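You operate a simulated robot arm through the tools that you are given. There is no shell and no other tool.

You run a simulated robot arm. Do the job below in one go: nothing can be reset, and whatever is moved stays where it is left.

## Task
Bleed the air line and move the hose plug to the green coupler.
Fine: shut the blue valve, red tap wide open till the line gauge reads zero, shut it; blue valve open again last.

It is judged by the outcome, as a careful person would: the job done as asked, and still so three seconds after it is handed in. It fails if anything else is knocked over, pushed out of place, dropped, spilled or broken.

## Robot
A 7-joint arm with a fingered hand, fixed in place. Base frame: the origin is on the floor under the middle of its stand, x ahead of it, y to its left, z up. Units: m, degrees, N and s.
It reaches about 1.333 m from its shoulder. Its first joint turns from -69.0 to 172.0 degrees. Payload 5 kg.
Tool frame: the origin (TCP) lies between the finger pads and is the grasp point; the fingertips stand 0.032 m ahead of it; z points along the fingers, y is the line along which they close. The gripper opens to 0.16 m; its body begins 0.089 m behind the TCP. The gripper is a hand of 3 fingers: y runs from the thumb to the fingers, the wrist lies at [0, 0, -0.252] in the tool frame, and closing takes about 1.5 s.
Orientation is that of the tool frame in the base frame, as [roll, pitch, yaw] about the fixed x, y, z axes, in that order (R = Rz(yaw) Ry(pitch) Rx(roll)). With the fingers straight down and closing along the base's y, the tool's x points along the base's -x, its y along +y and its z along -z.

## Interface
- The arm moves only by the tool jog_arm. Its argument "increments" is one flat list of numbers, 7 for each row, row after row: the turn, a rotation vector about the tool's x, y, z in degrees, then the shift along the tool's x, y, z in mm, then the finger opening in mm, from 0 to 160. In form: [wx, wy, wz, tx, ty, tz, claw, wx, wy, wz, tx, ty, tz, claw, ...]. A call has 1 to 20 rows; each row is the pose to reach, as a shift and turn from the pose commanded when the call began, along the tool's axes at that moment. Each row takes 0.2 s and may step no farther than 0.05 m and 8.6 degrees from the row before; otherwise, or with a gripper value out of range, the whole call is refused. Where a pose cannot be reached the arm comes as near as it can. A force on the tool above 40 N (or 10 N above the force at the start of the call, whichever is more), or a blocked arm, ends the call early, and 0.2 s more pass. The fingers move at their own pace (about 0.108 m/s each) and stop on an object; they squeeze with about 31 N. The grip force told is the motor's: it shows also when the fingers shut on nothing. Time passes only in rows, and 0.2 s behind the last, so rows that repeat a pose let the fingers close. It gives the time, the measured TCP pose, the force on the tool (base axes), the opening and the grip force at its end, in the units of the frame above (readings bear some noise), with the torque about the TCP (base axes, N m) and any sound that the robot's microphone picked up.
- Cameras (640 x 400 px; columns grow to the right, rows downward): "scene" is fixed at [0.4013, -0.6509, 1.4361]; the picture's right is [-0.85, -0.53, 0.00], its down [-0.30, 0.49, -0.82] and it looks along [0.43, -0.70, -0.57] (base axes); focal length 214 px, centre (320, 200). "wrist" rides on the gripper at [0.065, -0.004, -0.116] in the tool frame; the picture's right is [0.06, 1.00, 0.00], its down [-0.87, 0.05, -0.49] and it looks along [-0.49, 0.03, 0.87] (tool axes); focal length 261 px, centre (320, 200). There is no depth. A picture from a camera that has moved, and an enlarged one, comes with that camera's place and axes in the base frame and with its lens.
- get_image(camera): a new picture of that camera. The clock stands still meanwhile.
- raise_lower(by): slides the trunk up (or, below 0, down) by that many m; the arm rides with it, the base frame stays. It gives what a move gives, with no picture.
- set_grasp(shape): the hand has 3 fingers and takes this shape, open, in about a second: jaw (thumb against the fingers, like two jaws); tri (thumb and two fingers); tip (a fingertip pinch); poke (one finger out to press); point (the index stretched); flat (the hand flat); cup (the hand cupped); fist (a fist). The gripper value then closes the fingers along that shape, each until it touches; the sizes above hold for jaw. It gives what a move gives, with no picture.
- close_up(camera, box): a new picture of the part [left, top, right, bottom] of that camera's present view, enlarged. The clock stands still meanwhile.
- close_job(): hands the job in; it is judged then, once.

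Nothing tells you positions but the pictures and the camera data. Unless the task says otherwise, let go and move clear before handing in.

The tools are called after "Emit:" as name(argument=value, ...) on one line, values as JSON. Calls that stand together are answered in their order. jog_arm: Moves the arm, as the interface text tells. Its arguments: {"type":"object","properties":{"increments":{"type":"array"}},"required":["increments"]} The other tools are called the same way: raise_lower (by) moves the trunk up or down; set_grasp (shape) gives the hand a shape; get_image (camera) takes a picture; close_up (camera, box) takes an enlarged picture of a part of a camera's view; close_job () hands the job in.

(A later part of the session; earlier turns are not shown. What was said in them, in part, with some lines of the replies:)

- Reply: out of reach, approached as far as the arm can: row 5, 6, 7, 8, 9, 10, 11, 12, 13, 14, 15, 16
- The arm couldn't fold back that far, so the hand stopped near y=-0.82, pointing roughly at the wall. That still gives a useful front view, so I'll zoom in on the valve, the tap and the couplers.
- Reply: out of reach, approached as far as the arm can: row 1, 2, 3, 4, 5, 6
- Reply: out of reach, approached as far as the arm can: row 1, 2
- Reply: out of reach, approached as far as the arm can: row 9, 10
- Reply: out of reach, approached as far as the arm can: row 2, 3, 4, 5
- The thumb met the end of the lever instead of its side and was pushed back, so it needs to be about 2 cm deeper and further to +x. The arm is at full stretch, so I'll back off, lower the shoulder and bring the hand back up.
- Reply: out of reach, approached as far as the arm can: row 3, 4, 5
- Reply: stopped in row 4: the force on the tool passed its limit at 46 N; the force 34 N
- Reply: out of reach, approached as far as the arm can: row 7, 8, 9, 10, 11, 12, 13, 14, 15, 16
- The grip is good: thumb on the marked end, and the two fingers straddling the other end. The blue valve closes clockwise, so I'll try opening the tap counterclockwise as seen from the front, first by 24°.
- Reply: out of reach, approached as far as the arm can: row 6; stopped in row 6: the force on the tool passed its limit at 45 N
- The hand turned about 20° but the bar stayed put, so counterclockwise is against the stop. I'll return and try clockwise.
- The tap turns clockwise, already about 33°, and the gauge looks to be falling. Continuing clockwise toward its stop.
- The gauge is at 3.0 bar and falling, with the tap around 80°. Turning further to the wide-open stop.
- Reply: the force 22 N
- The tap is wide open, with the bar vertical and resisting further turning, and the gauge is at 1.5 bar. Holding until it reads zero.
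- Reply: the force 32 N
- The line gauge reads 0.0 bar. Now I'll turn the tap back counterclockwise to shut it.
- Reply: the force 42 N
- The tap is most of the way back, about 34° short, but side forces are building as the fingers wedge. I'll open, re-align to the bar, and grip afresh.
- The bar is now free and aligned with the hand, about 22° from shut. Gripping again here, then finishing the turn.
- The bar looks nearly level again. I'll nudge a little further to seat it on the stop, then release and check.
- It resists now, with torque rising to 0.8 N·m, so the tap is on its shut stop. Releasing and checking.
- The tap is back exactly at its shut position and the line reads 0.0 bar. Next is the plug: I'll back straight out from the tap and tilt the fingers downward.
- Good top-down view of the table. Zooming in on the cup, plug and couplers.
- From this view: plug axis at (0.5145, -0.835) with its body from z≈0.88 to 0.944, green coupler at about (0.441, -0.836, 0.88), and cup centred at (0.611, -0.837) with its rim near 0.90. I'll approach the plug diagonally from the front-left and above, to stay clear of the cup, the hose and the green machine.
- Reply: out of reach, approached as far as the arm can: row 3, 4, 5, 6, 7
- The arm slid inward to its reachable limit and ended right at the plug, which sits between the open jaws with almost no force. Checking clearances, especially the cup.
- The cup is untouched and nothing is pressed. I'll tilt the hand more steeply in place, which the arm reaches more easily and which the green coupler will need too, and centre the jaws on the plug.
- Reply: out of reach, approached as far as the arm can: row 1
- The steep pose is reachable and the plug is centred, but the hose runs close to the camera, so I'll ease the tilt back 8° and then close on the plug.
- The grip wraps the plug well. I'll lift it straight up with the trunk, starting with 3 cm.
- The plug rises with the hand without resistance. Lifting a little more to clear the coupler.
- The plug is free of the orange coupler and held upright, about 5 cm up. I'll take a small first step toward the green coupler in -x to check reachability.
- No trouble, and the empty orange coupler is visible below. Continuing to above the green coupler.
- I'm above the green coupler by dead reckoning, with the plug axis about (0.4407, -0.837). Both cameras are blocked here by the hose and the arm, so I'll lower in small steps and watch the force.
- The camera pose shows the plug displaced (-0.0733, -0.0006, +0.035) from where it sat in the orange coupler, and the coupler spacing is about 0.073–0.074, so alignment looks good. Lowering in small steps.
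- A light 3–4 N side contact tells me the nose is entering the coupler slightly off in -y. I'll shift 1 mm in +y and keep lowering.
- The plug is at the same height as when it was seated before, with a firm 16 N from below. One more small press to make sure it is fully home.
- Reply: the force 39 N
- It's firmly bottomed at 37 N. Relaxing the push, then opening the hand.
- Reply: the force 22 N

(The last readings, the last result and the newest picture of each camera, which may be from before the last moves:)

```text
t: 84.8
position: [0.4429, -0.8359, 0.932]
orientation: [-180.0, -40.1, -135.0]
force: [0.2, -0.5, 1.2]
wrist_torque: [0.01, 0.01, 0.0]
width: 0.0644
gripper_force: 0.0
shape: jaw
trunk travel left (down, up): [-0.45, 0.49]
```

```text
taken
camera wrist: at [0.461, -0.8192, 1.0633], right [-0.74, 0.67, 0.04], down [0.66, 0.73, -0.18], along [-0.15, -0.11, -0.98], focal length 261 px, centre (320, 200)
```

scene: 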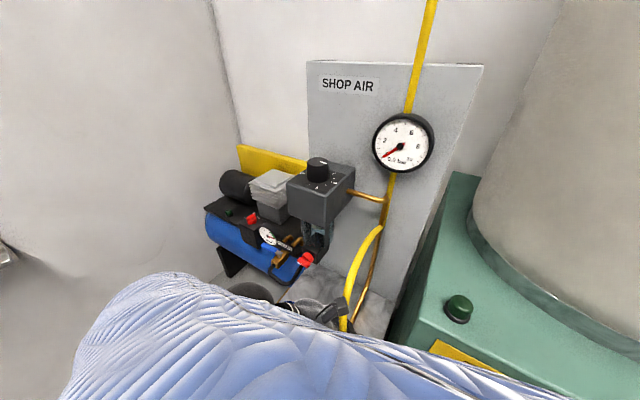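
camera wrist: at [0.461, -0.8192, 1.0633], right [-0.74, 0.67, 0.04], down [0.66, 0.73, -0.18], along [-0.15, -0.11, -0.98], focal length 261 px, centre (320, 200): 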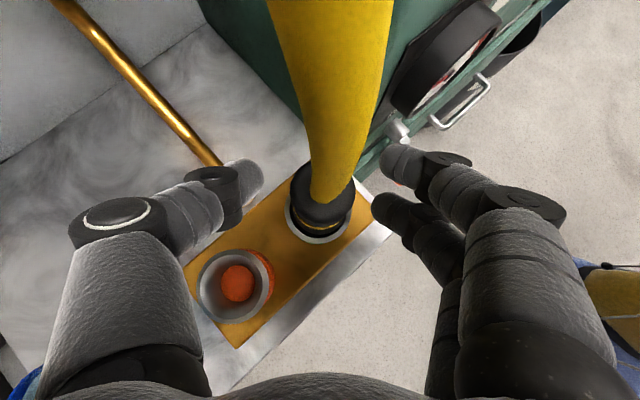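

The plug now stands in the green coupler and the orange one is empty. Zooming in to verify seating.

Emit:
close_up(camera="wrist", box=[180, 130, 420, 350])

Emit:
get_image(camera="scene")

```text
1.82 times, centred on (300, 240) of wrist
camera zoom: at [0.461, -0.8192, 1.0633], right [-0.74, 0.67, 0.04], down [0.66, 0.73, -0.18], along [-0.15, -0.11, -0.98], focal length 474 px, centre (356, 127)
```

zoom: 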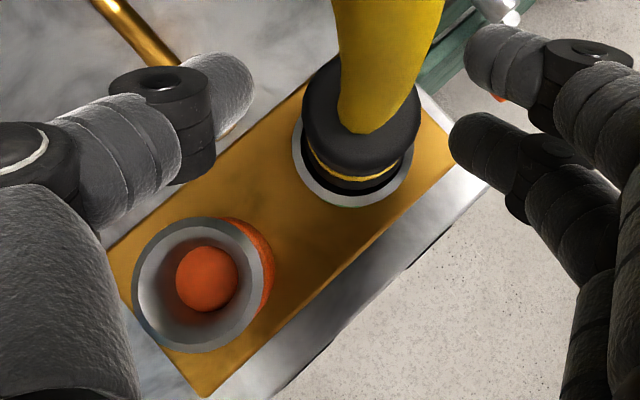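

```text
taken
```

scene: 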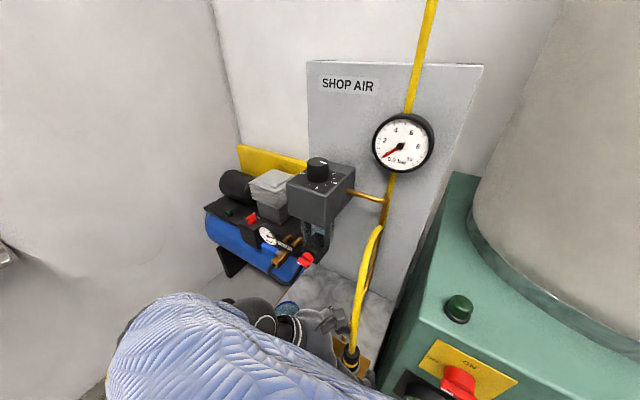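

The plug is seated in the green coupler. I'll back away along the approach direction with the jaws open.

Emit:
jog_arm(increments=[0, 0, 0, 0, 0, -15, 75, 0, 0, 0, 0, 0, -30, 80])

Emit:
get_image(camera="wrist")

```text
t: 85.3
position: [0.4555, -0.8197, 0.9561]
orientation: [-179.8, -40.1, -135.1]
force: [0.5, 1.1, -0.7]
wrist_torque: [0.0, 0.0, 0.01]
width: 0.0794
gripper_force: 0.0
shape: jaw
trunk travel left (down, up): [-0.45, 0.49]
```

```text
taken
camera wrist: at [0.4743, -0.8054, 1.0871], right [-0.74, 0.67, 0.04], down [0.66, 0.73, -0.18], along [-0.15, -0.11, -0.98], focal length 261 px, centre (320, 200)
```

wrist: 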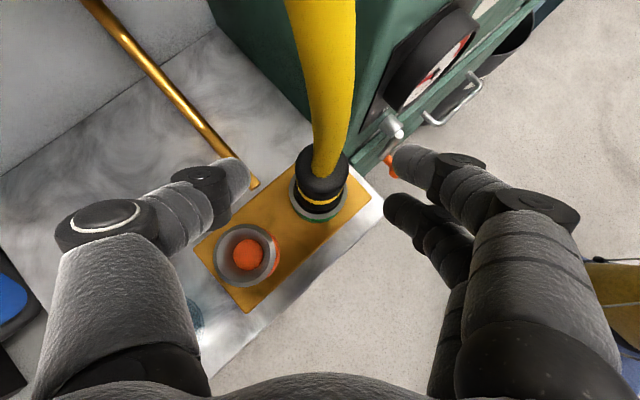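

Reachable so far and the plug stays put. Continuing to retreat.

Emit:
jog_arm(increments=[0, 0, 0, 0, 0, -25, 80, 0, -4, 0, 0, 0, -50, 80, 0, -8, 0, 0, 0, -75, 80, 0, -12, 0, 0, 0, -100, 80])

Emit:
get_image(camera="wrist")

Emit:
get_image(camera="scene")

```text
t: 86.3
position: [0.5007, -0.7743, 1.0327]
orientation: [-179.9, -27.9, -135.1]
force: [0.1, 0.9, -0.3]
wrist_torque: [-0.03, 0.0, 0.01]
width: 0.0796
gripper_force: 0.1
shape: jaw
trunk travel left (down, up): [-0.45, 0.49]
```

```text
taken
camera wrist: at [0.5001, -0.7793, 1.1653], right [-0.74, 0.67, 0.03], down [0.67, 0.74, 0.03], along [0.0, 0.04, -1.0], focal length 261 px, centre (320, 200)
```

wrist: 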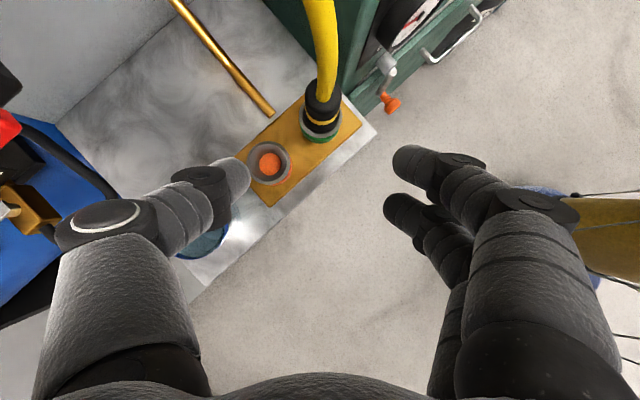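

```text
taken
```

scene: 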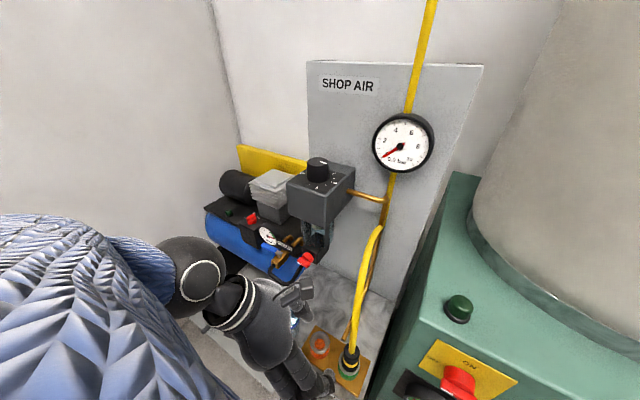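

Emit:
close_up(camera="scene", box=[290, 300, 400, 400])

Emit:
close_up(camera="wrist", box=[220, 50, 400, 200])

```text
4.00 times, centred on (345, 350) of scene
camera zoom: at [0.4013, -0.6509, 1.4361], right [-0.85, -0.53, 0.0], down [-0.3, 0.49, -0.82], along [0.43, -0.7, -0.57], focal length 858 px, centre (220, -400)
```

zoom: 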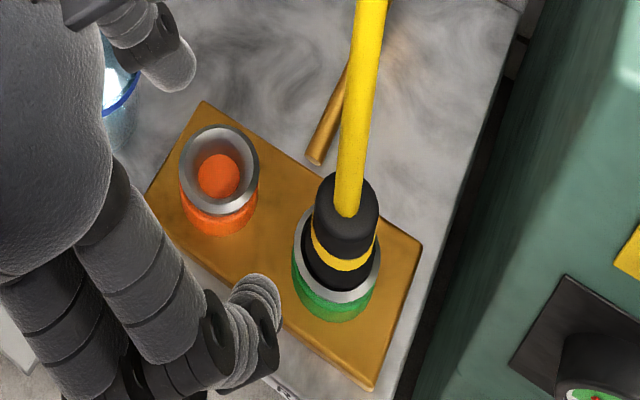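

```text
2.67 times, centred on (310, 125) of wrist
camera zoom: at [0.5001, -0.7793, 1.1653], right [-0.74, 0.67, 0.03], down [0.67, 0.74, 0.03], along [0.0, 0.04, -1.0], focal length 695 px, centre (347, 400)
```

zoom: 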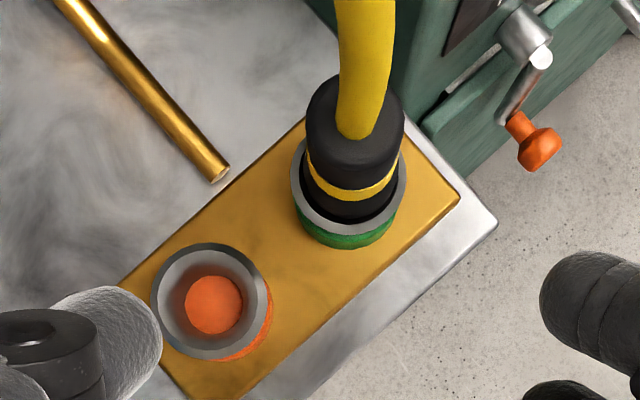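

The plug is seated upright at the same depth as before, so what's left is opening the blue valve. There's no room for the thumb behind the shut lever, so I plan to pinch it top and bottom and swing it out. First I'll move clear toward the compressor.

Emit:
jog_arm(increments=[0, 0, 0, -26.7, -23.3, -20.3, 80, 0, 0, 0, -53.4, -46.6, -40.6, 80, 0, 0, 0, -80, -69.8, -61, 80, 0, 0, 0, -106.7, -93.1, -81.3, 80, 0, 0, 0, -133.4, -116.4, -101.6, 80])

Emit:
get_image(camera="scene")

```text
t: 87.5
position: [0.6714, -0.7524, 1.0208]
orientation: [-178.8, -26.8, -134.9]
force: [0.2, 0.5, 0.4]
wrist_torque: [-0.01, -0.01, -0.02]
width: 0.0795
gripper_force: 0.0
shape: jaw
out of reach, approached as far as the arm can: row 3, 4, 5
trunk travel left (down, up): [-0.45, 0.49]
```

```text
taken
```

scene: 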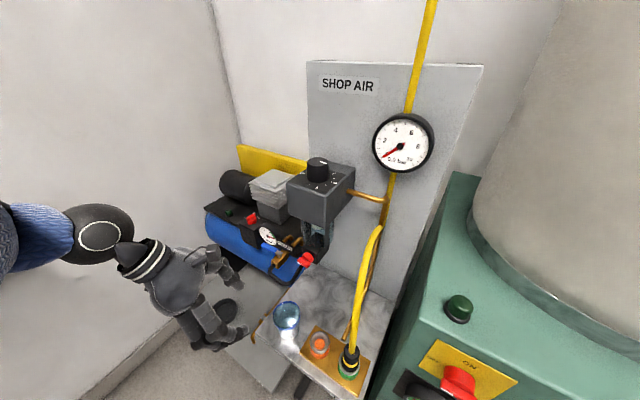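

Clear view now. Checking the plug and cup from the scene camera, and the blue lever.

Emit:
close_up(camera="scene", box=[260, 290, 400, 400])

Emit:
close_up(camera="scene", box=[230, 210, 330, 290])

```text
3.64 times, centred on (330, 345) of scene
camera zoom: at [0.4013, -0.6509, 1.4361], right [-0.85, -0.53, 0.0], down [-0.3, 0.49, -0.82], along [0.43, -0.7, -0.57], focal length 780 px, centre (284, -327)
```

zoom: 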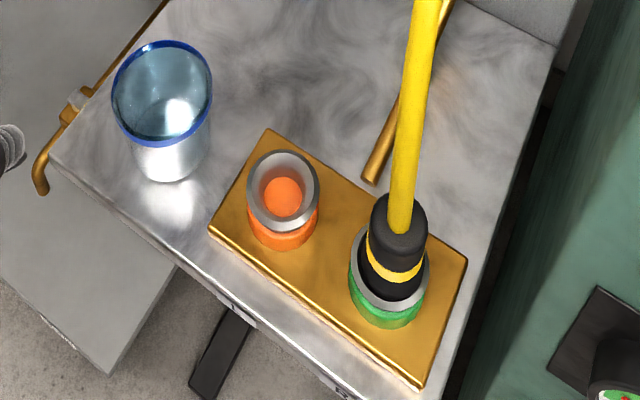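

```text
5.00 times, centred on (280, 250) of scene
camera zoom: at [0.4013, -0.6509, 1.4361], right [-0.85, -0.53, 0.0], down [-0.3, 0.49, -0.82], along [0.43, -0.7, -0.57], focal length 1072 px, centre (520, -50)
```

zoom: 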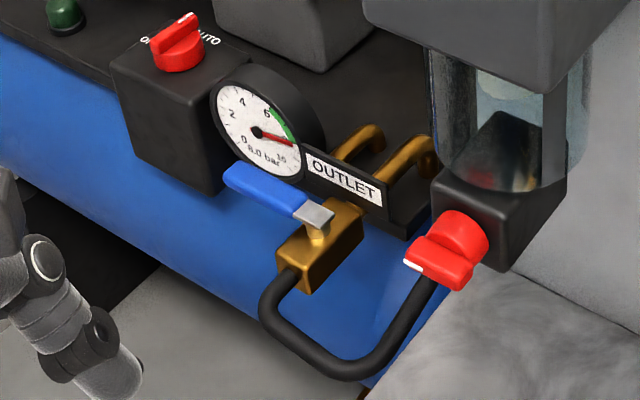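

Everything is in place: plug in green, cup untouched, tap shut. Now I'll rotate the hand so the thumb is on top and the fingers below, pointing at the wall, in front of the blue lever.

Emit:
jog_arm(increments=[5.71, 0.91, 4.81, -4, -16.4, 2.5, 80, 11.42, 1.83, 9.62, -8, -32.8, 5, 80, 17.13, 2.74, 14.43, -12, -49.3, 7.4, 80, 22.84, 3.65, 19.24, -16, -65.7, 9.9, 80, 28.55, 4.56, 24.05, -20, -82.1, 12.4, 80, 34.25, 5.48, 28.85, -24, -98.5, 14.8, 80, 39.96, 6.39, 33.66, -28, -114.9, 17.3, 80, 45.67, 7.3, 38.47, -32, -131.3, 19.8, 80, 51.38, 8.21, 43.28, -36, -147.8, 22.3, 80, 57.09, 9.13, 48.09, -40, -164.2, 24.7, 80, 62.8, 10.04, 52.9, -44, -180.6, 27.2, 80, 62.8, 10.04, 52.9, -44, -180.6, 27.2, 80])

Emit:
get_image(camera="wrist")

Emit:
get_image(camera="scene")

```text
t: 90.2
position: [0.8173, -0.8833, 0.977]
orientation: [-100.1, -1.4, 179.9]
force: [0.1, -0.2, 0.8]
wrist_torque: [0.03, 0.03, -0.01]
width: 0.0797
gripper_force: 0.0
shape: jaw
out of reach, approached as far as the arm can: row 11, 12
trunk travel left (down, up): [-0.45, 0.49]
```

```text
taken
camera wrist: at [0.7523, -0.7689, 1.003], right [-0.09, 0.17, -0.98], down [0.87, 0.49, 0.01], along [0.48, -0.85, -0.19], focal length 261 px, centre (320, 200)
```

wrist: 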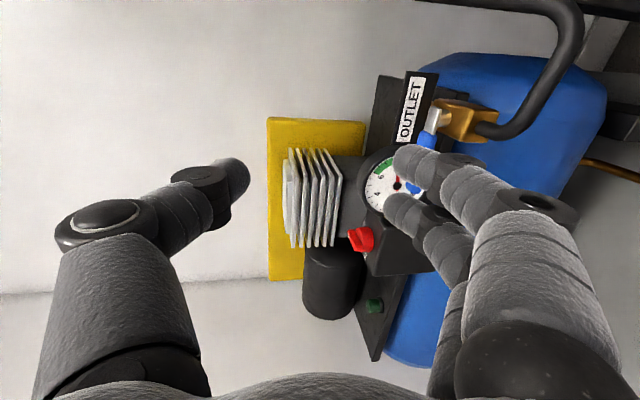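

```text
taken
```

scene: 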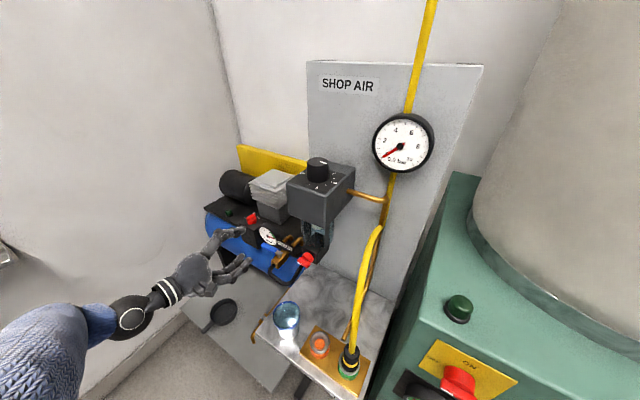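

The hand is oriented with thumb on top. Lowering to lever height, still well in front of it.

Emit:
jog_arm(increments=[0, 0, 0, -9, 31.5, 5.6, 80, 0, 0, 0, -18, 63.1, 11.2, 75, 0, 0, 0, -27.1, 94.6, 16.8, 70, 0, 0, 0, -36.1, 126.2, 22.4, 66, 0, 0, 0, -36.1, 126.2, 22.4, 66])

Emit:
get_image(camera="wrist")

Emit:
close_up(camera="scene", box=[200, 200, 340, 300])

```text
t: 91.3
position: [0.8277, -0.8832, 0.8667]
orientation: [-99.8, -1.5, 179.5]
force: [-0.9, -0.8, 0.2]
wrist_torque: [-0.01, 0.03, 0.02]
width: 0.0666
gripper_force: 0.2
shape: jaw
out of reach, approached as far as the arm can: row 3, 4, 5
trunk travel left (down, up): [-0.45, 0.49]
```

```text
taken
camera wrist: at [0.7627, -0.7689, 0.8924], right [-0.09, 0.17, -0.98], down [0.87, 0.49, 0.01], along [0.48, -0.86, -0.19], focal length 261 px, centre (320, 200)
```

wrist: 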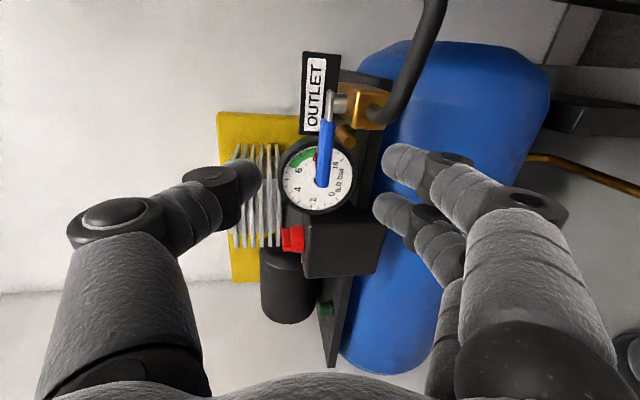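

```text
4.00 times, centred on (270, 250) of scene
camera zoom: at [0.4013, -0.6509, 1.4361], right [-0.85, -0.53, 0.0], down [-0.3, 0.49, -0.82], along [0.43, -0.7, -0.57], focal length 858 px, centre (520, 0)
```

zoom: 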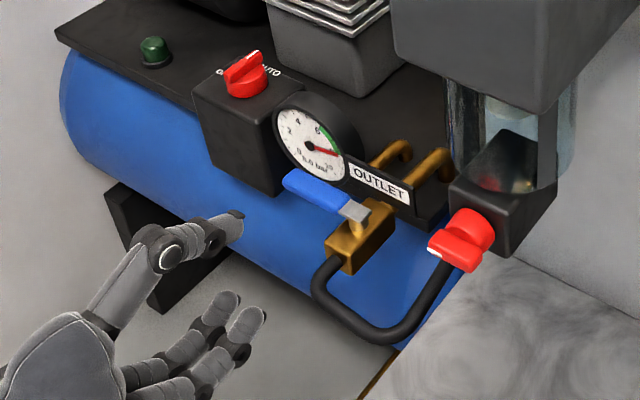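

Great frontal view of the lever. Zooming in to get its exact position.

Emit:
close_up(camera="wrist", box=[260, 40, 420, 220])

```text
2.22 times, centred on (340, 130) of wrist
camera zoom: at [0.7627, -0.7689, 0.8924], right [-0.09, 0.17, -0.98], down [0.87, 0.49, 0.01], along [0.48, -0.86, -0.19], focal length 579 px, centre (276, 356)
```

zoom: 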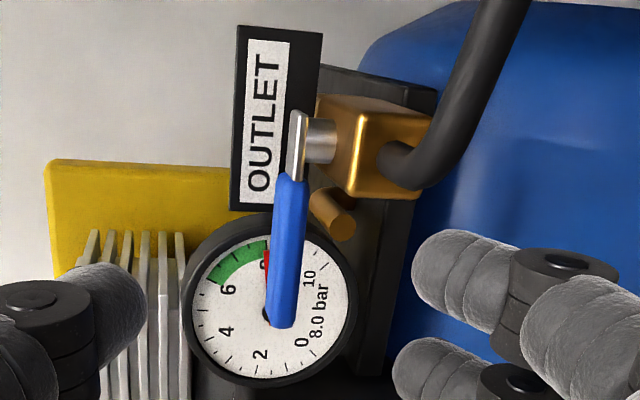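

The lever is centred at z≈0.840 with y≈-1.01, spanning x≈0.79–0.88, and the gauge face is about 4 cm behind it. I'll move in with the jaws above and below it at x≈0.855.

Emit:
jog_arm(increments=[0, 0, 0, -14.2, 7.3, 25, 60, 0, 0, 0, -28.3, 14.6, 50, 54, 0, 0, 0, -28.5, 11, 71, 52, 0, 0, 0, -28.7, 7.3, 92, 52, 0, 0, 0, -28.9, 3.7, 113, 52, 0, 0, 0, -28.9, 3.7, 113, 52])

Emit:
get_image(camera="wrist")

Emit:
close_up(camera="scene", box=[200, 200, 340, 300])

```text
t: 92.8
position: [0.8204, -0.9785, 0.8755]
orientation: [-99.9, -1.4, 179.6]
force: [1.0, 3.2, 2.8]
wrist_torque: [0.2, -0.02, -0.04]
width: 0.0515
gripper_force: 0.1
shape: jaw
out of reach, approached as far as the arm can: row 1, 2, 3, 4, 5, 6
trunk travel left (down, up): [-0.45, 0.49]
```

```text
taken
camera wrist: at [0.7553, -0.8653, 0.9015], right [-0.09, 0.17, -0.98], down [0.87, 0.49, 0.01], along [0.48, -0.86, -0.19], focal length 261 px, centre (320, 200)
```

wrist: 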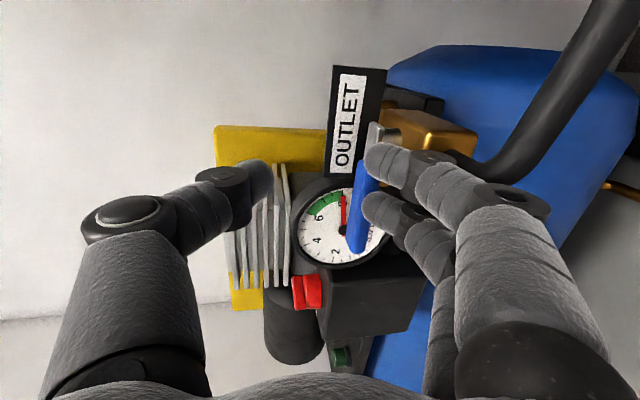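

```text
4.00 times, centred on (270, 250) of scene
camera zoom: at [0.4013, -0.6509, 1.4361], right [-0.85, -0.53, 0.0], down [-0.3, 0.49, -0.82], along [0.43, -0.7, -0.57], focal length 858 px, centre (520, 0)
```

zoom: 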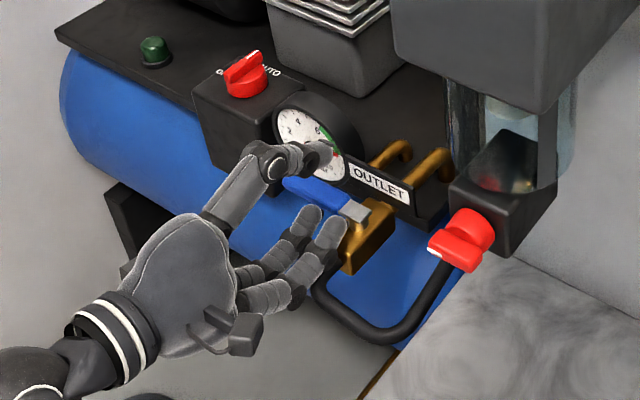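

The arm can't get quite low enough with the trunk at this height, so it stopped 3.5 cm high. I'll back off, lower the trunk 5 cm and retry.

Emit:
jog_arm(increments=[0, 0, 0, 0, 0, -30, 52, 0, 0, 0, 0, 0, -60, 52])

Emit:
raise_lower(by=-0.06)

Emit:
get_image(camera="wrist")

```text
t: 93.3
position: [0.8197, -0.9203, 0.8855]
orientation: [-99.8, -1.5, 179.3]
force: [0.1, 0.4, -1.1]
wrist_torque: [0.02, -0.03, -0.01]
width: 0.052
gripper_force: 0.1
shape: jaw
trunk travel left (down, up): [-0.45, 0.49]
```

```text
t: 94.3
position: [0.8196, -0.9201, 0.8255]
orientation: [-99.8, -1.6, 179.4]
force: [0.4, -0.6, 0.2]
wrist_torque: [0.04, -0.01, -0.01]
width: 0.0526
gripper_force: 0.0
shape: jaw
trunk travel left (down, up): [-0.39, 0.55]
```

```text
taken
camera wrist: at [0.756, -0.8061, 0.8512], right [-0.09, 0.17, -0.98], down [0.88, 0.48, 0.01], along [0.48, -0.86, -0.19], focal length 261 px, centre (320, 200)
```

wrist: 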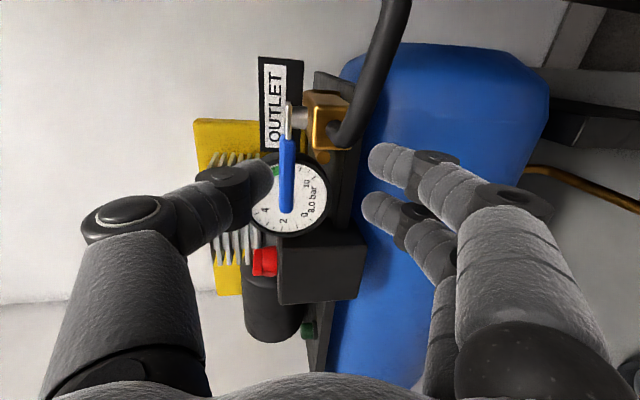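

Emit:
jog_arm(increments=[0, 0, 0, -17.5, -10.7, 8.1, 52, 0, 0, 0, -35.1, -21.5, 16.2, 52, 0, 0, 0, -35.1, -21.5, 16.2, 52])

Emit:
get_image(camera="wrist")

```text
t: 95.2
position: [0.853, -0.9401, 0.8443]
orientation: [-99.9, -1.5, 179.5]
force: [-0.7, 0.2, -0.2]
wrist_torque: [0.02, -0.01, -0.01]
width: 0.052
gripper_force: 0.0
shape: jaw
trunk travel left (down, up): [-0.39, 0.55]
```

```text
taken
camera wrist: at [0.7887, -0.8264, 0.8699], right [-0.09, 0.17, -0.98], down [0.87, 0.49, 0.01], along [0.48, -0.86, -0.19], focal length 261 px, centre (320, 200)
```

wrist: 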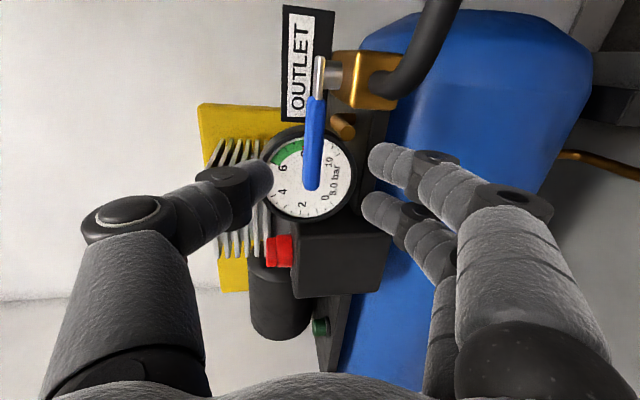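

The lever is between thumb (above) and fingers (below). Advancing onto it.

Emit:
jog_arm(increments=[0, 0, 0, -0.9, -1.8, 18, 52, 0, 0, 0, -1.8, -3.5, 36, 52, 0, 0, 0, -2.6, -5.3, 53.9, 52, 0, 0, 0, -2.6, -5.3, 53.9, 52])

Emit:
get_image(camera="wrist")

Emit:
close_up(camera="scene", box=[200, 200, 340, 300])

```text
t: 96.2
position: [0.8441, -0.9912, 0.8489]
orientation: [-99.8, -1.5, 179.7]
force: [0.1, 0.7, -0.3]
wrist_torque: [0.01, 0.02, -0.01]
width: 0.0522
gripper_force: 0.1
shape: jaw
out of reach, approached as far as the arm can: row 1, 2, 3, 4
trunk travel left (down, up): [-0.39, 0.55]
```

```text
taken
camera wrist: at [0.7795, -0.8766, 0.8747], right [-0.09, 0.17, -0.98], down [0.87, 0.49, 0.01], along [0.48, -0.86, -0.19], focal length 261 px, centre (320, 200)
```

wrist: 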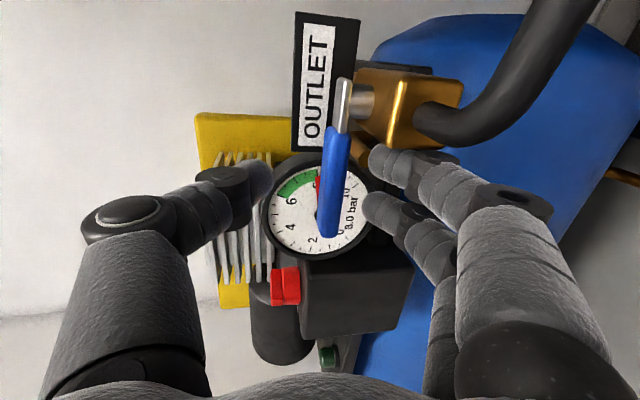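

```text
4.00 times, centred on (270, 250) of scene
camera zoom: at [0.4013, -0.6509, 1.4361], right [-0.85, -0.53, 0.0], down [-0.3, 0.49, -0.82], along [0.43, -0.7, -0.57], focal length 858 px, centre (520, 0)
```

zoom: 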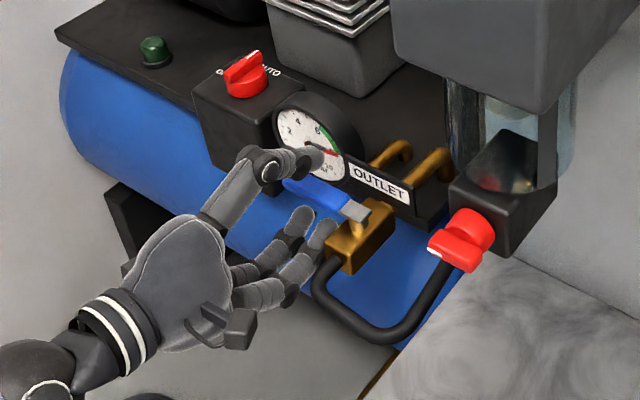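

Slightly high, so I'll lower 8 mm with the trunk, then close to pinch the lever.

Emit:
raise_lower(by=-0.009)

Emit:
jog_arm(increments=[0, 0, 0, 0, 0, 0, 35, 0, 0, 0, 0, 0, 0, 20, 0, 0, 0, 0, 0, 0, 5, 0, 0, 0, 0, 0, 0, 0, 0, 0, 0, 0, 0, 0, 0, 0, 0, 0, 0, 0, 0, 0])

Emit:
get_image(camera="wrist")

Emit:
close_up(camera="scene", box=[200, 200, 340, 300])

```text
t: 96.7
position: [0.8439, -0.9891, 0.8389]
orientation: [-99.8, -1.6, 179.7]
force: [0.0, 0.2, -0.7]
wrist_torque: [0.03, -0.05, 0.01]
width: 0.0522
gripper_force: 0.1
shape: jaw
trunk travel left (down, up): [-0.381, 0.559]
```

```text
t: 98.1
position: [0.8442, -0.9905, 0.8396]
orientation: [-99.9, -1.4, 179.5]
force: [0.0, -0.5, -1.0]
wrist_torque: [-0.03, 0.01, 0.03]
width: 0.0083
gripper_force: 31.2
shape: jaw
trunk travel left (down, up): [-0.381, 0.559]
```

```text
taken
camera wrist: at [0.7793, -0.8768, 0.8654], right [-0.09, 0.17, -0.98], down [0.87, 0.49, 0.01], along [0.48, -0.86, -0.19], focal length 261 px, centre (320, 200)
```

wrist: 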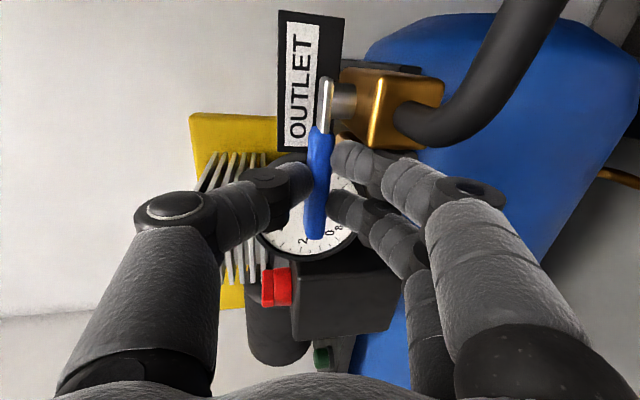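

```text
4.00 times, centred on (270, 250) of scene
camera zoom: at [0.4013, -0.6509, 1.4361], right [-0.85, -0.53, 0.0], down [-0.3, 0.49, -0.82], along [0.43, -0.7, -0.57], focal length 858 px, centre (520, 0)
```

zoom: 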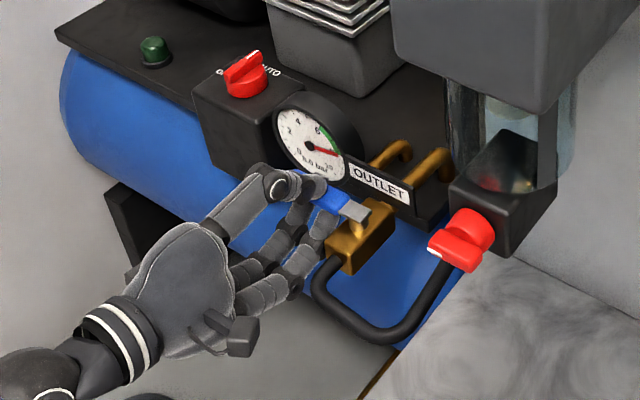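

The lever is pinched between thumb and fingers. Swinging it out along its arc toward +y, first 40°.

Emit:
jog_arm(increments=[0, 0, 0, 0.4, 0.7, -3.9, 0, 0, 0, 0, 0.8, 1.3, -7.7, 0, 0, 0, 0, 1.8, 2, -11.4, 0, 0, 0, 0, 2.8, 2.7, -15.1, 0, 0, 0, 0, 4.5, 3.4, -18.6, 0, 0, 0, 0, 6.2, 4, -22.1, 0, 0, 0, 0, 8.5, 4.6, -25.2, 0, 0, 0, 0, 10.7, 5.2, -28.3, 0])

Emit:
get_image(camera="wrist")

Emit:
close_up(camera="scene", box=[200, 200, 340, 300])

```text
t: 99.9
position: [0.8324, -0.9611, 0.8378]
orientation: [-99.9, -1.5, 179.7]
force: [-1.5, -8.2, 1.2]
wrist_torque: [0.1, 0.11, 0.13]
width: 0.0053
gripper_force: 30.9
shape: jaw
trunk travel left (down, up): [-0.381, 0.559]
```

```text
taken
camera wrist: at [0.7686, -0.8476, 0.8652], right [-0.09, 0.17, -0.98], down [0.87, 0.49, 0.01], along [0.48, -0.86, -0.19], focal length 261 px, centre (320, 200)
```

wrist: 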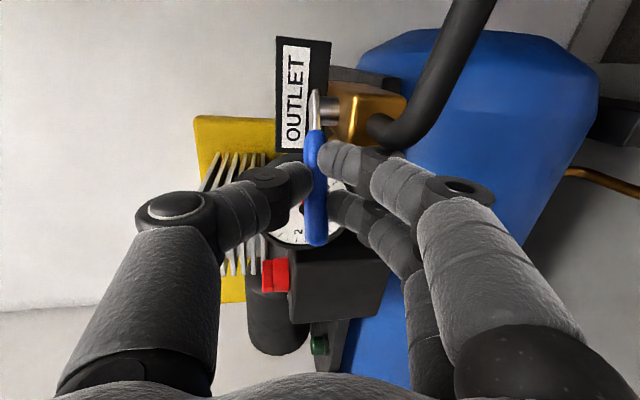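

```text
4.00 times, centred on (270, 250) of scene
camera zoom: at [0.4013, -0.6509, 1.4361], right [-0.85, -0.53, 0.0], down [-0.3, 0.49, -0.82], along [0.43, -0.7, -0.57], focal length 858 px, centre (520, 0)
```

zoom: 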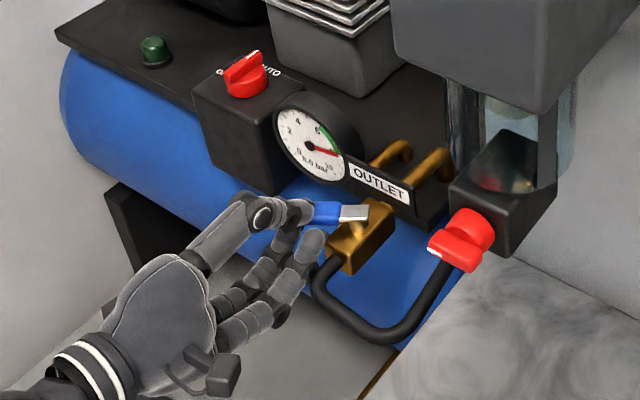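

The lever is following, about 35° open. Continuing the arc.

Emit:
jog_arm(increments=[0, 0, 0, 2.9, 1, -4, 0, 0, 0, 0, 5.7, 2, -8, 0, 0, 0, 0, 9, 2.6, -11.5, 0, 0, 0, 0, 12.5, 3.2, -15, 0, 0, 0, 0, 16, 3.6, -17.5, 0, 0, 0, 0, 19.8, 4, -19.5, 0])

Emit:
get_image(camera="wrist")

Emit:
close_up(camera="scene", box=[200, 200, 340, 300])

```text
t: 101.3
position: [0.8136, -0.9433, 0.8387]
orientation: [-99.9, -1.5, 179.6]
force: [-2.6, -7.1, -0.5]
wrist_torque: [-0.14, 0.15, -0.05]
width: 0.0039
gripper_force: 31.0
shape: jaw
trunk travel left (down, up): [-0.381, 0.559]
```

```text
taken
camera wrist: at [0.7491, -0.8283, 0.865], right [-0.09, 0.17, -0.98], down [0.87, 0.49, 0.01], along [0.48, -0.86, -0.19], focal length 261 px, centre (320, 200)
```

wrist: 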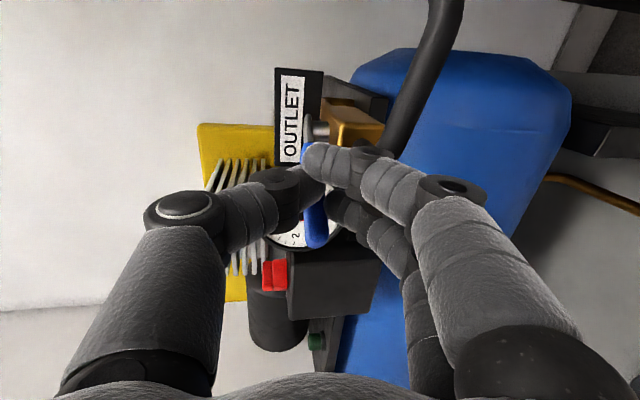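

```text
4.00 times, centred on (270, 250) of scene
camera zoom: at [0.4013, -0.6509, 1.4361], right [-0.85, -0.53, 0.0], down [-0.3, 0.49, -0.82], along [0.43, -0.7, -0.57], focal length 858 px, centre (520, 0)
```

zoom: 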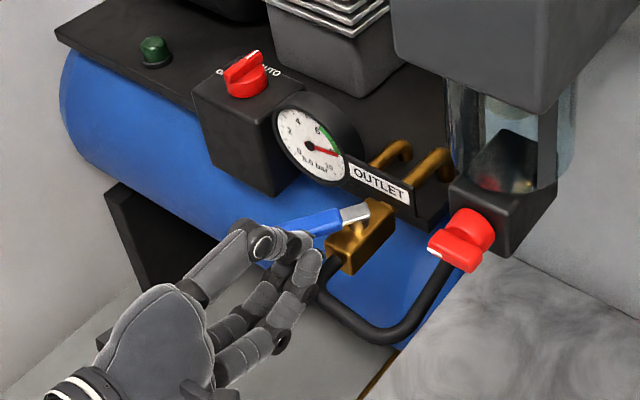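

The lever is roughly half open, but the fingertips are slipping toward its edge. I'll open, move deeper onto the lever and re-pinch.

Emit:
jog_arm(increments=[0, 0, 0, 0, 0, 0, 20, 0, 0, 0, 0, 0, 0, 40, 0, 0, 0, 0, 0, 0, 48, 0, 0, 0, -9, -1, 7, 48, 0, 0, 0, -18, -2.2, 15, 48, 0, 0, 0, -18, -2.2, 15, 48])

Emit:
get_image(camera="wrist")

Emit:
close_up(camera="scene", box=[200, 200, 340, 300])

```text
t: 102.7
position: [0.831, -0.9568, 0.8385]
orientation: [-99.9, -1.6, 179.6]
force: [0.7, 0.2, 0.0]
wrist_torque: [0.02, -0.04, 0.02]
width: 0.0476
gripper_force: 0.1
shape: jaw
trunk travel left (down, up): [-0.381, 0.559]
```

```text
taken
camera wrist: at [0.767, -0.8437, 0.8648], right [-0.09, 0.17, -0.98], down [0.87, 0.49, 0.01], along [0.48, -0.86, -0.19], focal length 261 px, centre (320, 200)
```

wrist: 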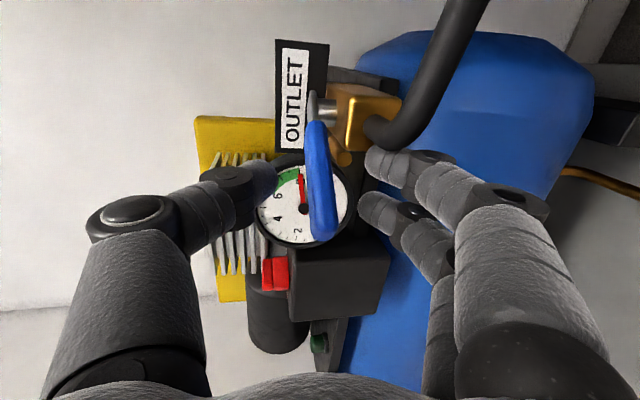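

```text
4.00 times, centred on (270, 250) of scene
camera zoom: at [0.4013, -0.6509, 1.4361], right [-0.85, -0.53, 0.0], down [-0.3, 0.49, -0.82], along [0.43, -0.7, -0.57], focal length 858 px, centre (520, 0)
```

zoom: 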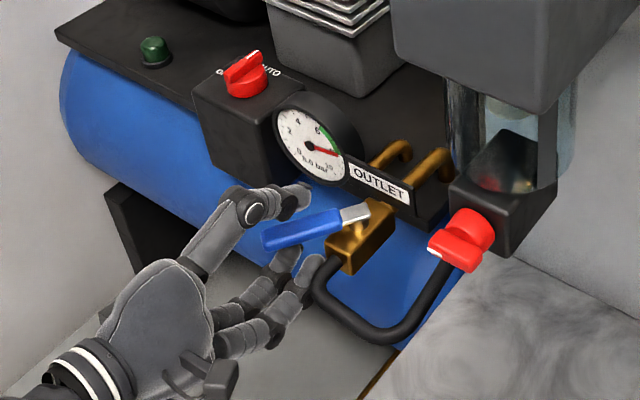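

The lever is now about 33° from fully open and sits squarely between the jaws. Pinching again and sweeping the rest, mostly toward -x.

Emit:
jog_arm(increments=[0, 0, 0, 0, 0, 0, 30, 0, 0, 0, 0, 0, 0, 10, 0, 0, 0, 0, 0, 0, 0, 0, 0, 0, 0, 0, 0, 0, 0, 0, 0, 0, 0, 0, 0, 0, 0, 0, 3.8, 0.5, -2.4, 0, 0, 0, 0, 7.6, 1, -4.7, 0, 0, 0, 0, 12, 1.4, -6.5, 0, 0, 0, 0, 16, 1.8, -8.2, 0, 0, 0, 0, 20.5, 2.1, -9.2, 0, 0, 0, 0, 24.9, 2.4, -10, 0])

Emit:
get_image(camera="wrist")

Emit:
close_up(camera="scene", box=[200, 200, 340, 300])

Emit:
close_up(camera="scene", box=[360, 100, 450, 190])

```text
t: 105.1
position: [0.8078, -0.9457, 0.839]
orientation: [-99.9, -1.6, 179.6]
force: [6.1, -1.1, 6.3]
wrist_torque: [-0.23, 0.03, 0.46]
width: 0.0102
gripper_force: 31.0
shape: jaw
trunk travel left (down, up): [-0.381, 0.559]
```

```text
taken
camera wrist: at [0.7422, -0.8322, 0.8653], right [-0.09, 0.17, -0.98], down [0.87, 0.49, 0.01], along [0.48, -0.86, -0.19], focal length 261 px, centre (320, 200)
```

wrist: 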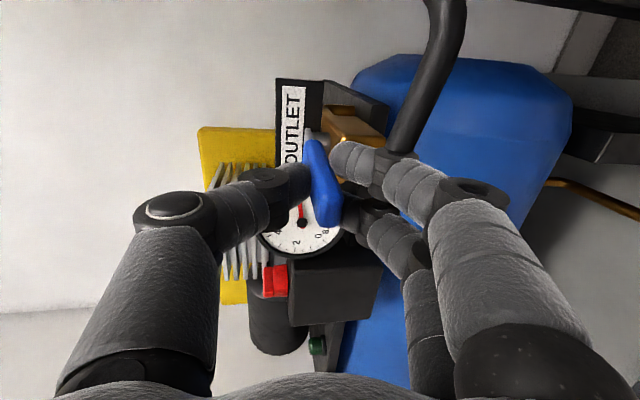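

```text
4.00 times, centred on (270, 250) of scene
camera zoom: at [0.4013, -0.6509, 1.4361], right [-0.85, -0.53, 0.0], down [-0.3, 0.49, -0.82], along [0.43, -0.7, -0.57], focal length 858 px, centre (520, 0)
```

zoom: 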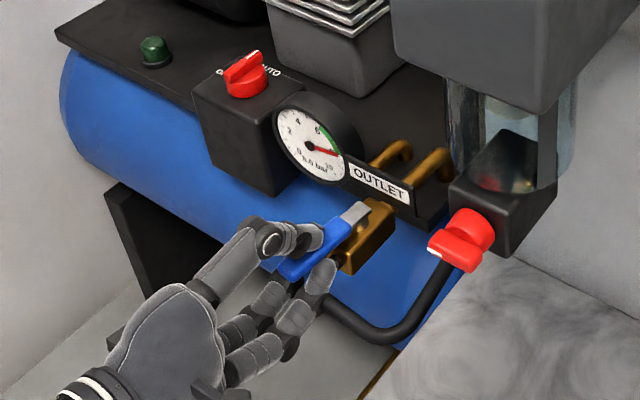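

```text
4.44 times, centred on (405, 145) of scene
camera zoom: at [0.4013, -0.6509, 1.4361], right [-0.85, -0.53, 0.0], down [-0.3, 0.49, -0.82], along [0.43, -0.7, -0.57], focal length 953 px, centre (-58, 444)
```

zoom: 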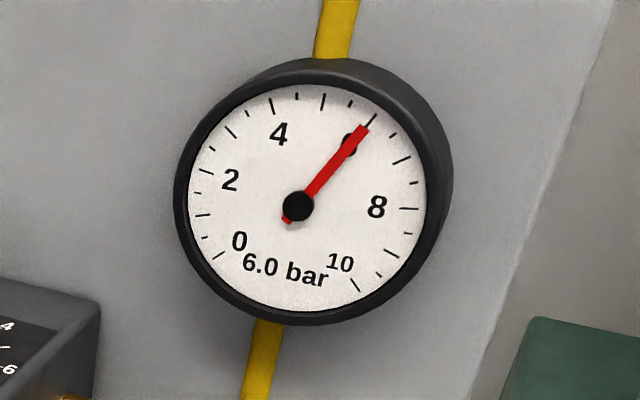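

The line gauge is back to 6.0 bar and the lever is nearly at its original open position. A final nudge to seat it on the stop.

Emit:
jog_arm(increments=[0, 0, 0, 3.6, 0.2, -0.2, 0, 0, 0, 0, 7.2, 0.3, -0.4, 0, 0, 0, 0, 10, 0.3, -0.3, 0])

Emit:
close_up(camera="scene", box=[200, 200, 340, 300])

```text
t: 105.9
position: [0.8009, -0.9449, 0.8385]
orientation: [-99.9, -1.5, 179.9]
force: [27.7, -7.1, 8.1]
wrist_torque: [-0.31, -0.04, 0.82]
width: 0.0097
gripper_force: 31.1
shape: jaw
trunk travel left (down, up): [-0.381, 0.559]
```

```text
4.00 times, centred on (270, 250) of scene
camera zoom: at [0.4013, -0.6509, 1.4361], right [-0.85, -0.53, 0.0], down [-0.3, 0.49, -0.82], along [0.43, -0.7, -0.57], focal length 858 px, centre (520, 0)
```

zoom: 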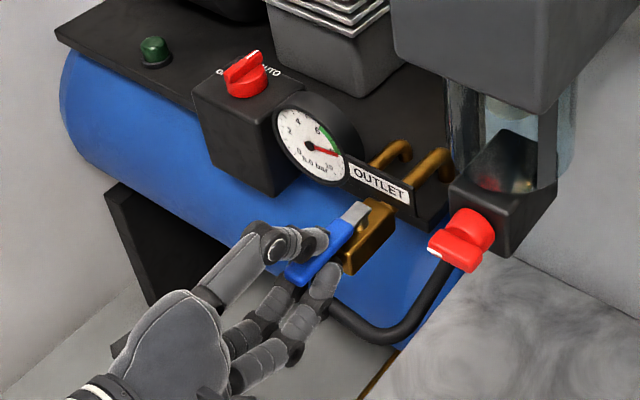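

The lever is on its open stop at 28 N. Easing off slightly, opening, and checking.

Emit:
jog_arm(increments=[0, 0, 0, -3, 0, 0, 0, 0, 0, 0, -3, 0, 0, 20, 0, 0, 0, -3, 0, 0, 40, 0, 0, 0, -3, 0, 0, 52, 0, 0, 0, -3, 0, 0, 52])

Emit:
get_image(camera="wrist")

Emit:
close_up(camera="scene", box=[200, 200, 340, 300])

```text
t: 107.1
position: [0.7999, -0.9464, 0.8373]
orientation: [-100.0, -1.5, 179.6]
force: [0.3, -0.4, -0.4]
wrist_torque: [-0.03, 0.0, 0.02]
width: 0.0514
gripper_force: 0.0
shape: jaw
trunk travel left (down, up): [-0.381, 0.559]
```

```text
taken
camera wrist: at [0.7346, -0.8326, 0.8643], right [-0.09, 0.17, -0.98], down [0.87, 0.49, 0.01], along [0.48, -0.86, -0.19], focal length 261 px, centre (320, 200)
```

wrist: 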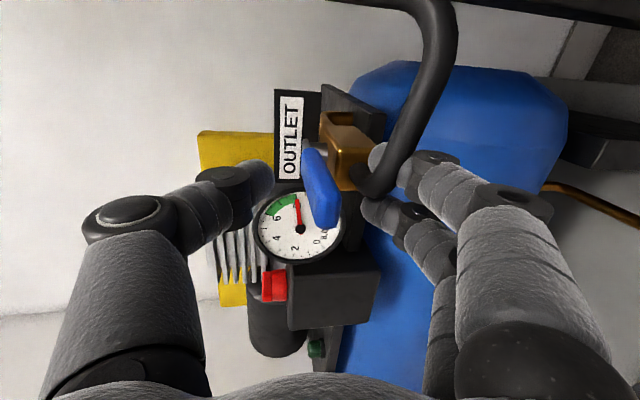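

```text
4.00 times, centred on (270, 250) of scene
camera zoom: at [0.4013, -0.6509, 1.4361], right [-0.85, -0.53, 0.0], down [-0.3, 0.49, -0.82], along [0.43, -0.7, -0.57], focal length 858 px, centre (520, 0)
```

zoom: 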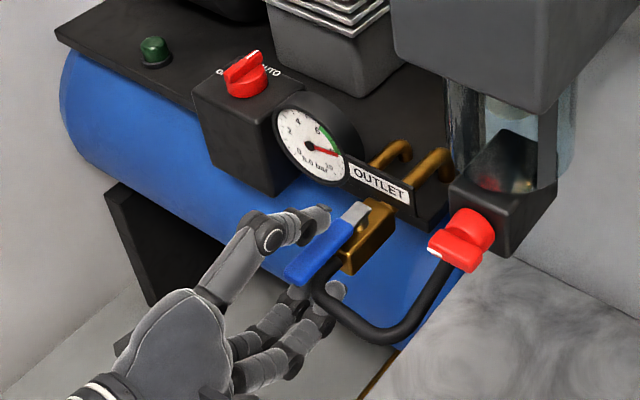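

The lever is back in its open position and the line holds 6.0 bar. I'll slide sideways clear of the hose and then back away.

Emit:
jog_arm(increments=[0, 0, 0, -12, -0.3, 0, 52, 0, 0, 0, -24, -0.6, 0, 52, 0, 0, 0, -35, -0.9, -0.5, 52, 0, 0, 0, -34.8, 3.4, -25, 55, 0, 0, 0, -34.5, 7.6, -50, 60, 0, 0, 0, -34.3, 11.9, -74.4, 60])

Emit:
get_image(camera="wrist")

Emit:
get_image(camera="scene")

```text
t: 108.5
position: [0.8353, -0.8771, 0.8376]
orientation: [-100.2, -1.5, 179.9]
force: [0.4, -0.4, 0.3]
wrist_torque: [0.03, 0.0, 0.01]
width: 0.0593
gripper_force: 0.1
shape: jaw
out of reach, approached as far as the arm can: row 6
trunk travel left (down, up): [-0.381, 0.559]
```

```text
taken
camera wrist: at [0.7691, -0.7637, 0.8649], right [-0.09, 0.18, -0.98], down [0.87, 0.49, 0.01], along [0.48, -0.85, -0.2], focal length 261 px, centre (320, 200)
```

wrist: 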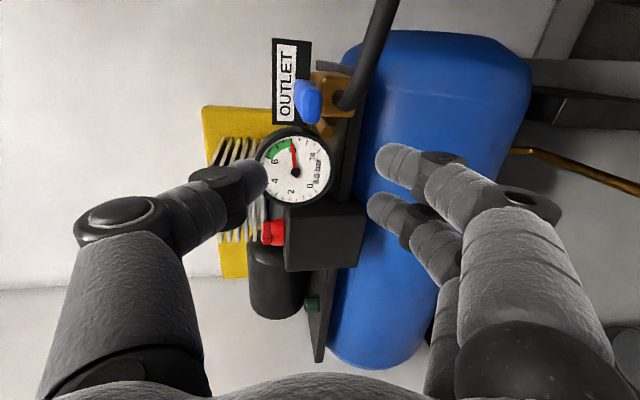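

```text
taken
```

scene: 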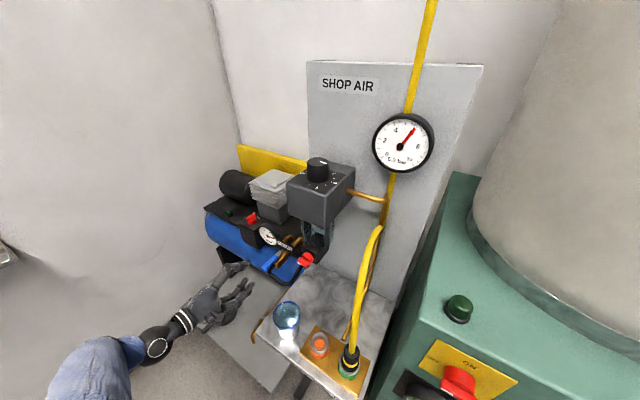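

Emit:
close_up(camera="scene", box=[200, 140, 400, 265])

Emit:
close_up(camera="scene", box=[240, 200, 360, 275])

Emit:
close_up(camera="scene", box=[230, 275, 430, 400])

Emit:
close_up(camera="scene", box=[360, 100, 450, 190])

```text
3.20 times, centred on (300, 202) of scene
camera zoom: at [0.4013, -0.6509, 1.4361], right [-0.85, -0.53, 0.0], down [-0.3, 0.49, -0.82], along [0.43, -0.7, -0.57], focal length 686 px, centre (384, 192)
```

zoom: 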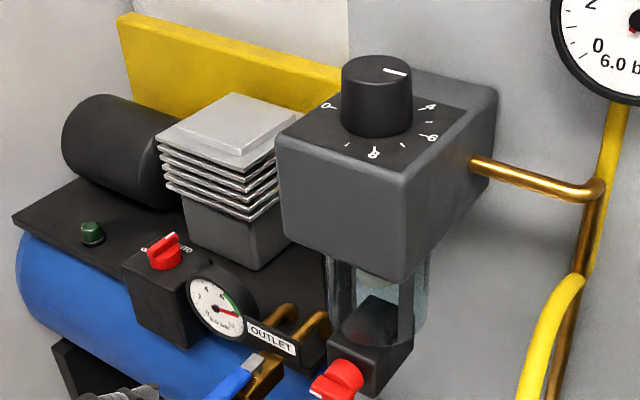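

```text
5.33 times, centred on (300, 238) of scene
camera zoom: at [0.4013, -0.6509, 1.4361], right [-0.85, -0.53, 0.0], down [-0.3, 0.49, -0.82], along [0.43, -0.7, -0.57], focal length 1144 px, centre (427, 0)
```

zoom: 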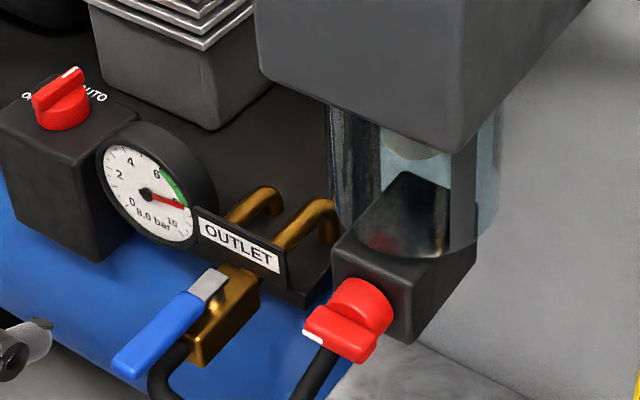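

```text
3.20 times, centred on (330, 338) of scene
camera zoom: at [0.4013, -0.6509, 1.4361], right [-0.85, -0.53, 0.0], down [-0.3, 0.49, -0.82], along [0.43, -0.7, -0.57], focal length 686 px, centre (288, -240)
```

zoom: 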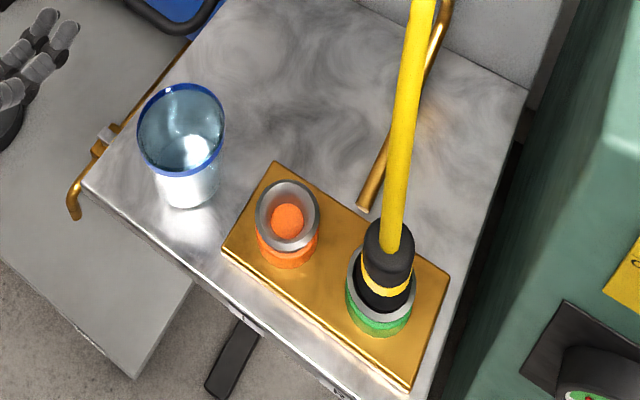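

```text
4.44 times, centred on (405, 145) of scene
camera zoom: at [0.4013, -0.6509, 1.4361], right [-0.85, -0.53, 0.0], down [-0.3, 0.49, -0.82], along [0.43, -0.7, -0.57], focal length 953 px, centre (-58, 444)
```

zoom: 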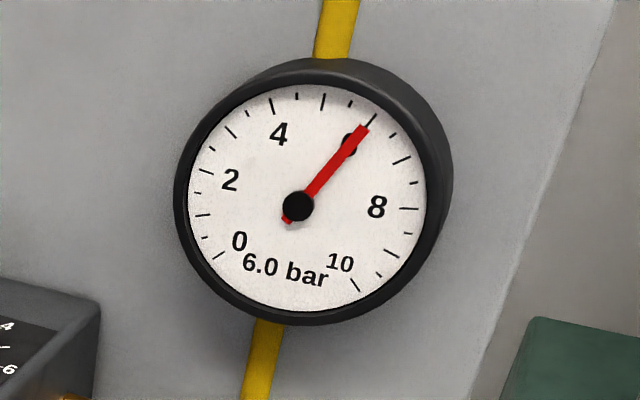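

All checks match: the lever is fully open, the tap shut, the plug in the green coupler, the line steady at 6.0 bar, and the cup and switches as they were. I'll lift the hand further clear and take a last look.

Emit:
raise_lower(by=0.12)

Emit:
get_image(camera="scene")

Emit:
close_up(camera="scene", box=[160, 270, 320, 370])

```text
t: 110.0
position: [0.8352, -0.8763, 0.9572]
orientation: [-100.3, -1.5, 180.0]
force: [-0.4, 0.5, -0.1]
wrist_torque: [-0.01, 0.0, 0.01]
width: 0.0596
gripper_force: 0.0
shape: jaw
trunk travel left (down, up): [-0.501, 0.439]
```

```text
taken
```

scene: 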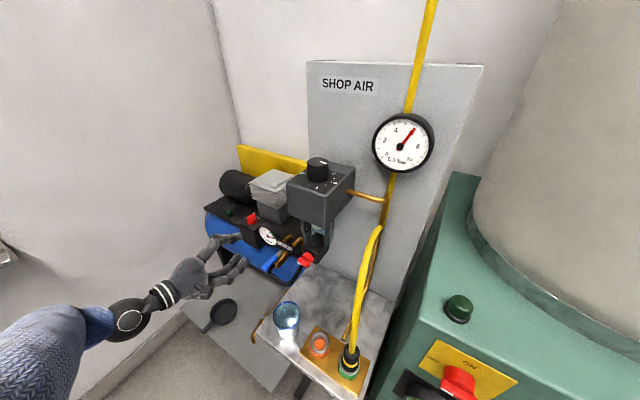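

```text
4.00 times, centred on (240, 320) of scene
camera zoom: at [0.4013, -0.6509, 1.4361], right [-0.85, -0.53, 0.0], down [-0.3, 0.49, -0.82], along [0.43, -0.7, -0.57], focal length 858 px, centre (640, -280)
```

zoom: 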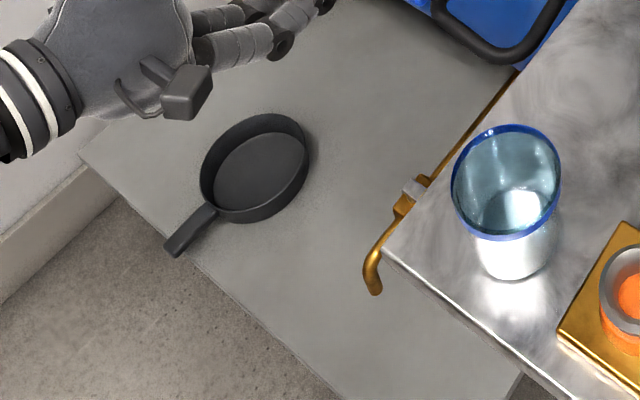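

The pan, the cup and the yellow drain are where they started. The hand is clear and empty, and the line reads 6.0 bar with the plug in the green coupler, so I'm handing the job in.

Emit:
close_job()

```text
The job is handed in.
```

The air line is bled and the hose plug now sits in the green coupler. The blue valve was reopened last, and the line gauge is back at 6.0 bar and steady.

1. **Blue valve shut:** I turned it clockwise to its stop. It closes toward the compressor gauge. I first pushed it the other way, where it hit its open stop at about 46 N without moving.
2. **Line bled:** I opened the red tap fully and held it until the line gauge read 0.0 bar, then shut it against its stop. It opens clockwise; my first try counterclockwise only pressed it against its shut stop.
3. **Plug moved:** I lifted it out of the orange coupler and pressed it into the green one until it bottomed out at about 37 N. It sits at the same depth as before and stayed put when the pressure came back.
4. **Blue valve opened:** it is back on its open stop.

The cup, the pan, the yellow tank drain, the regulator knob and the compressor switch look the same in the pictures as at the start. The hand is empty and clear of everything.
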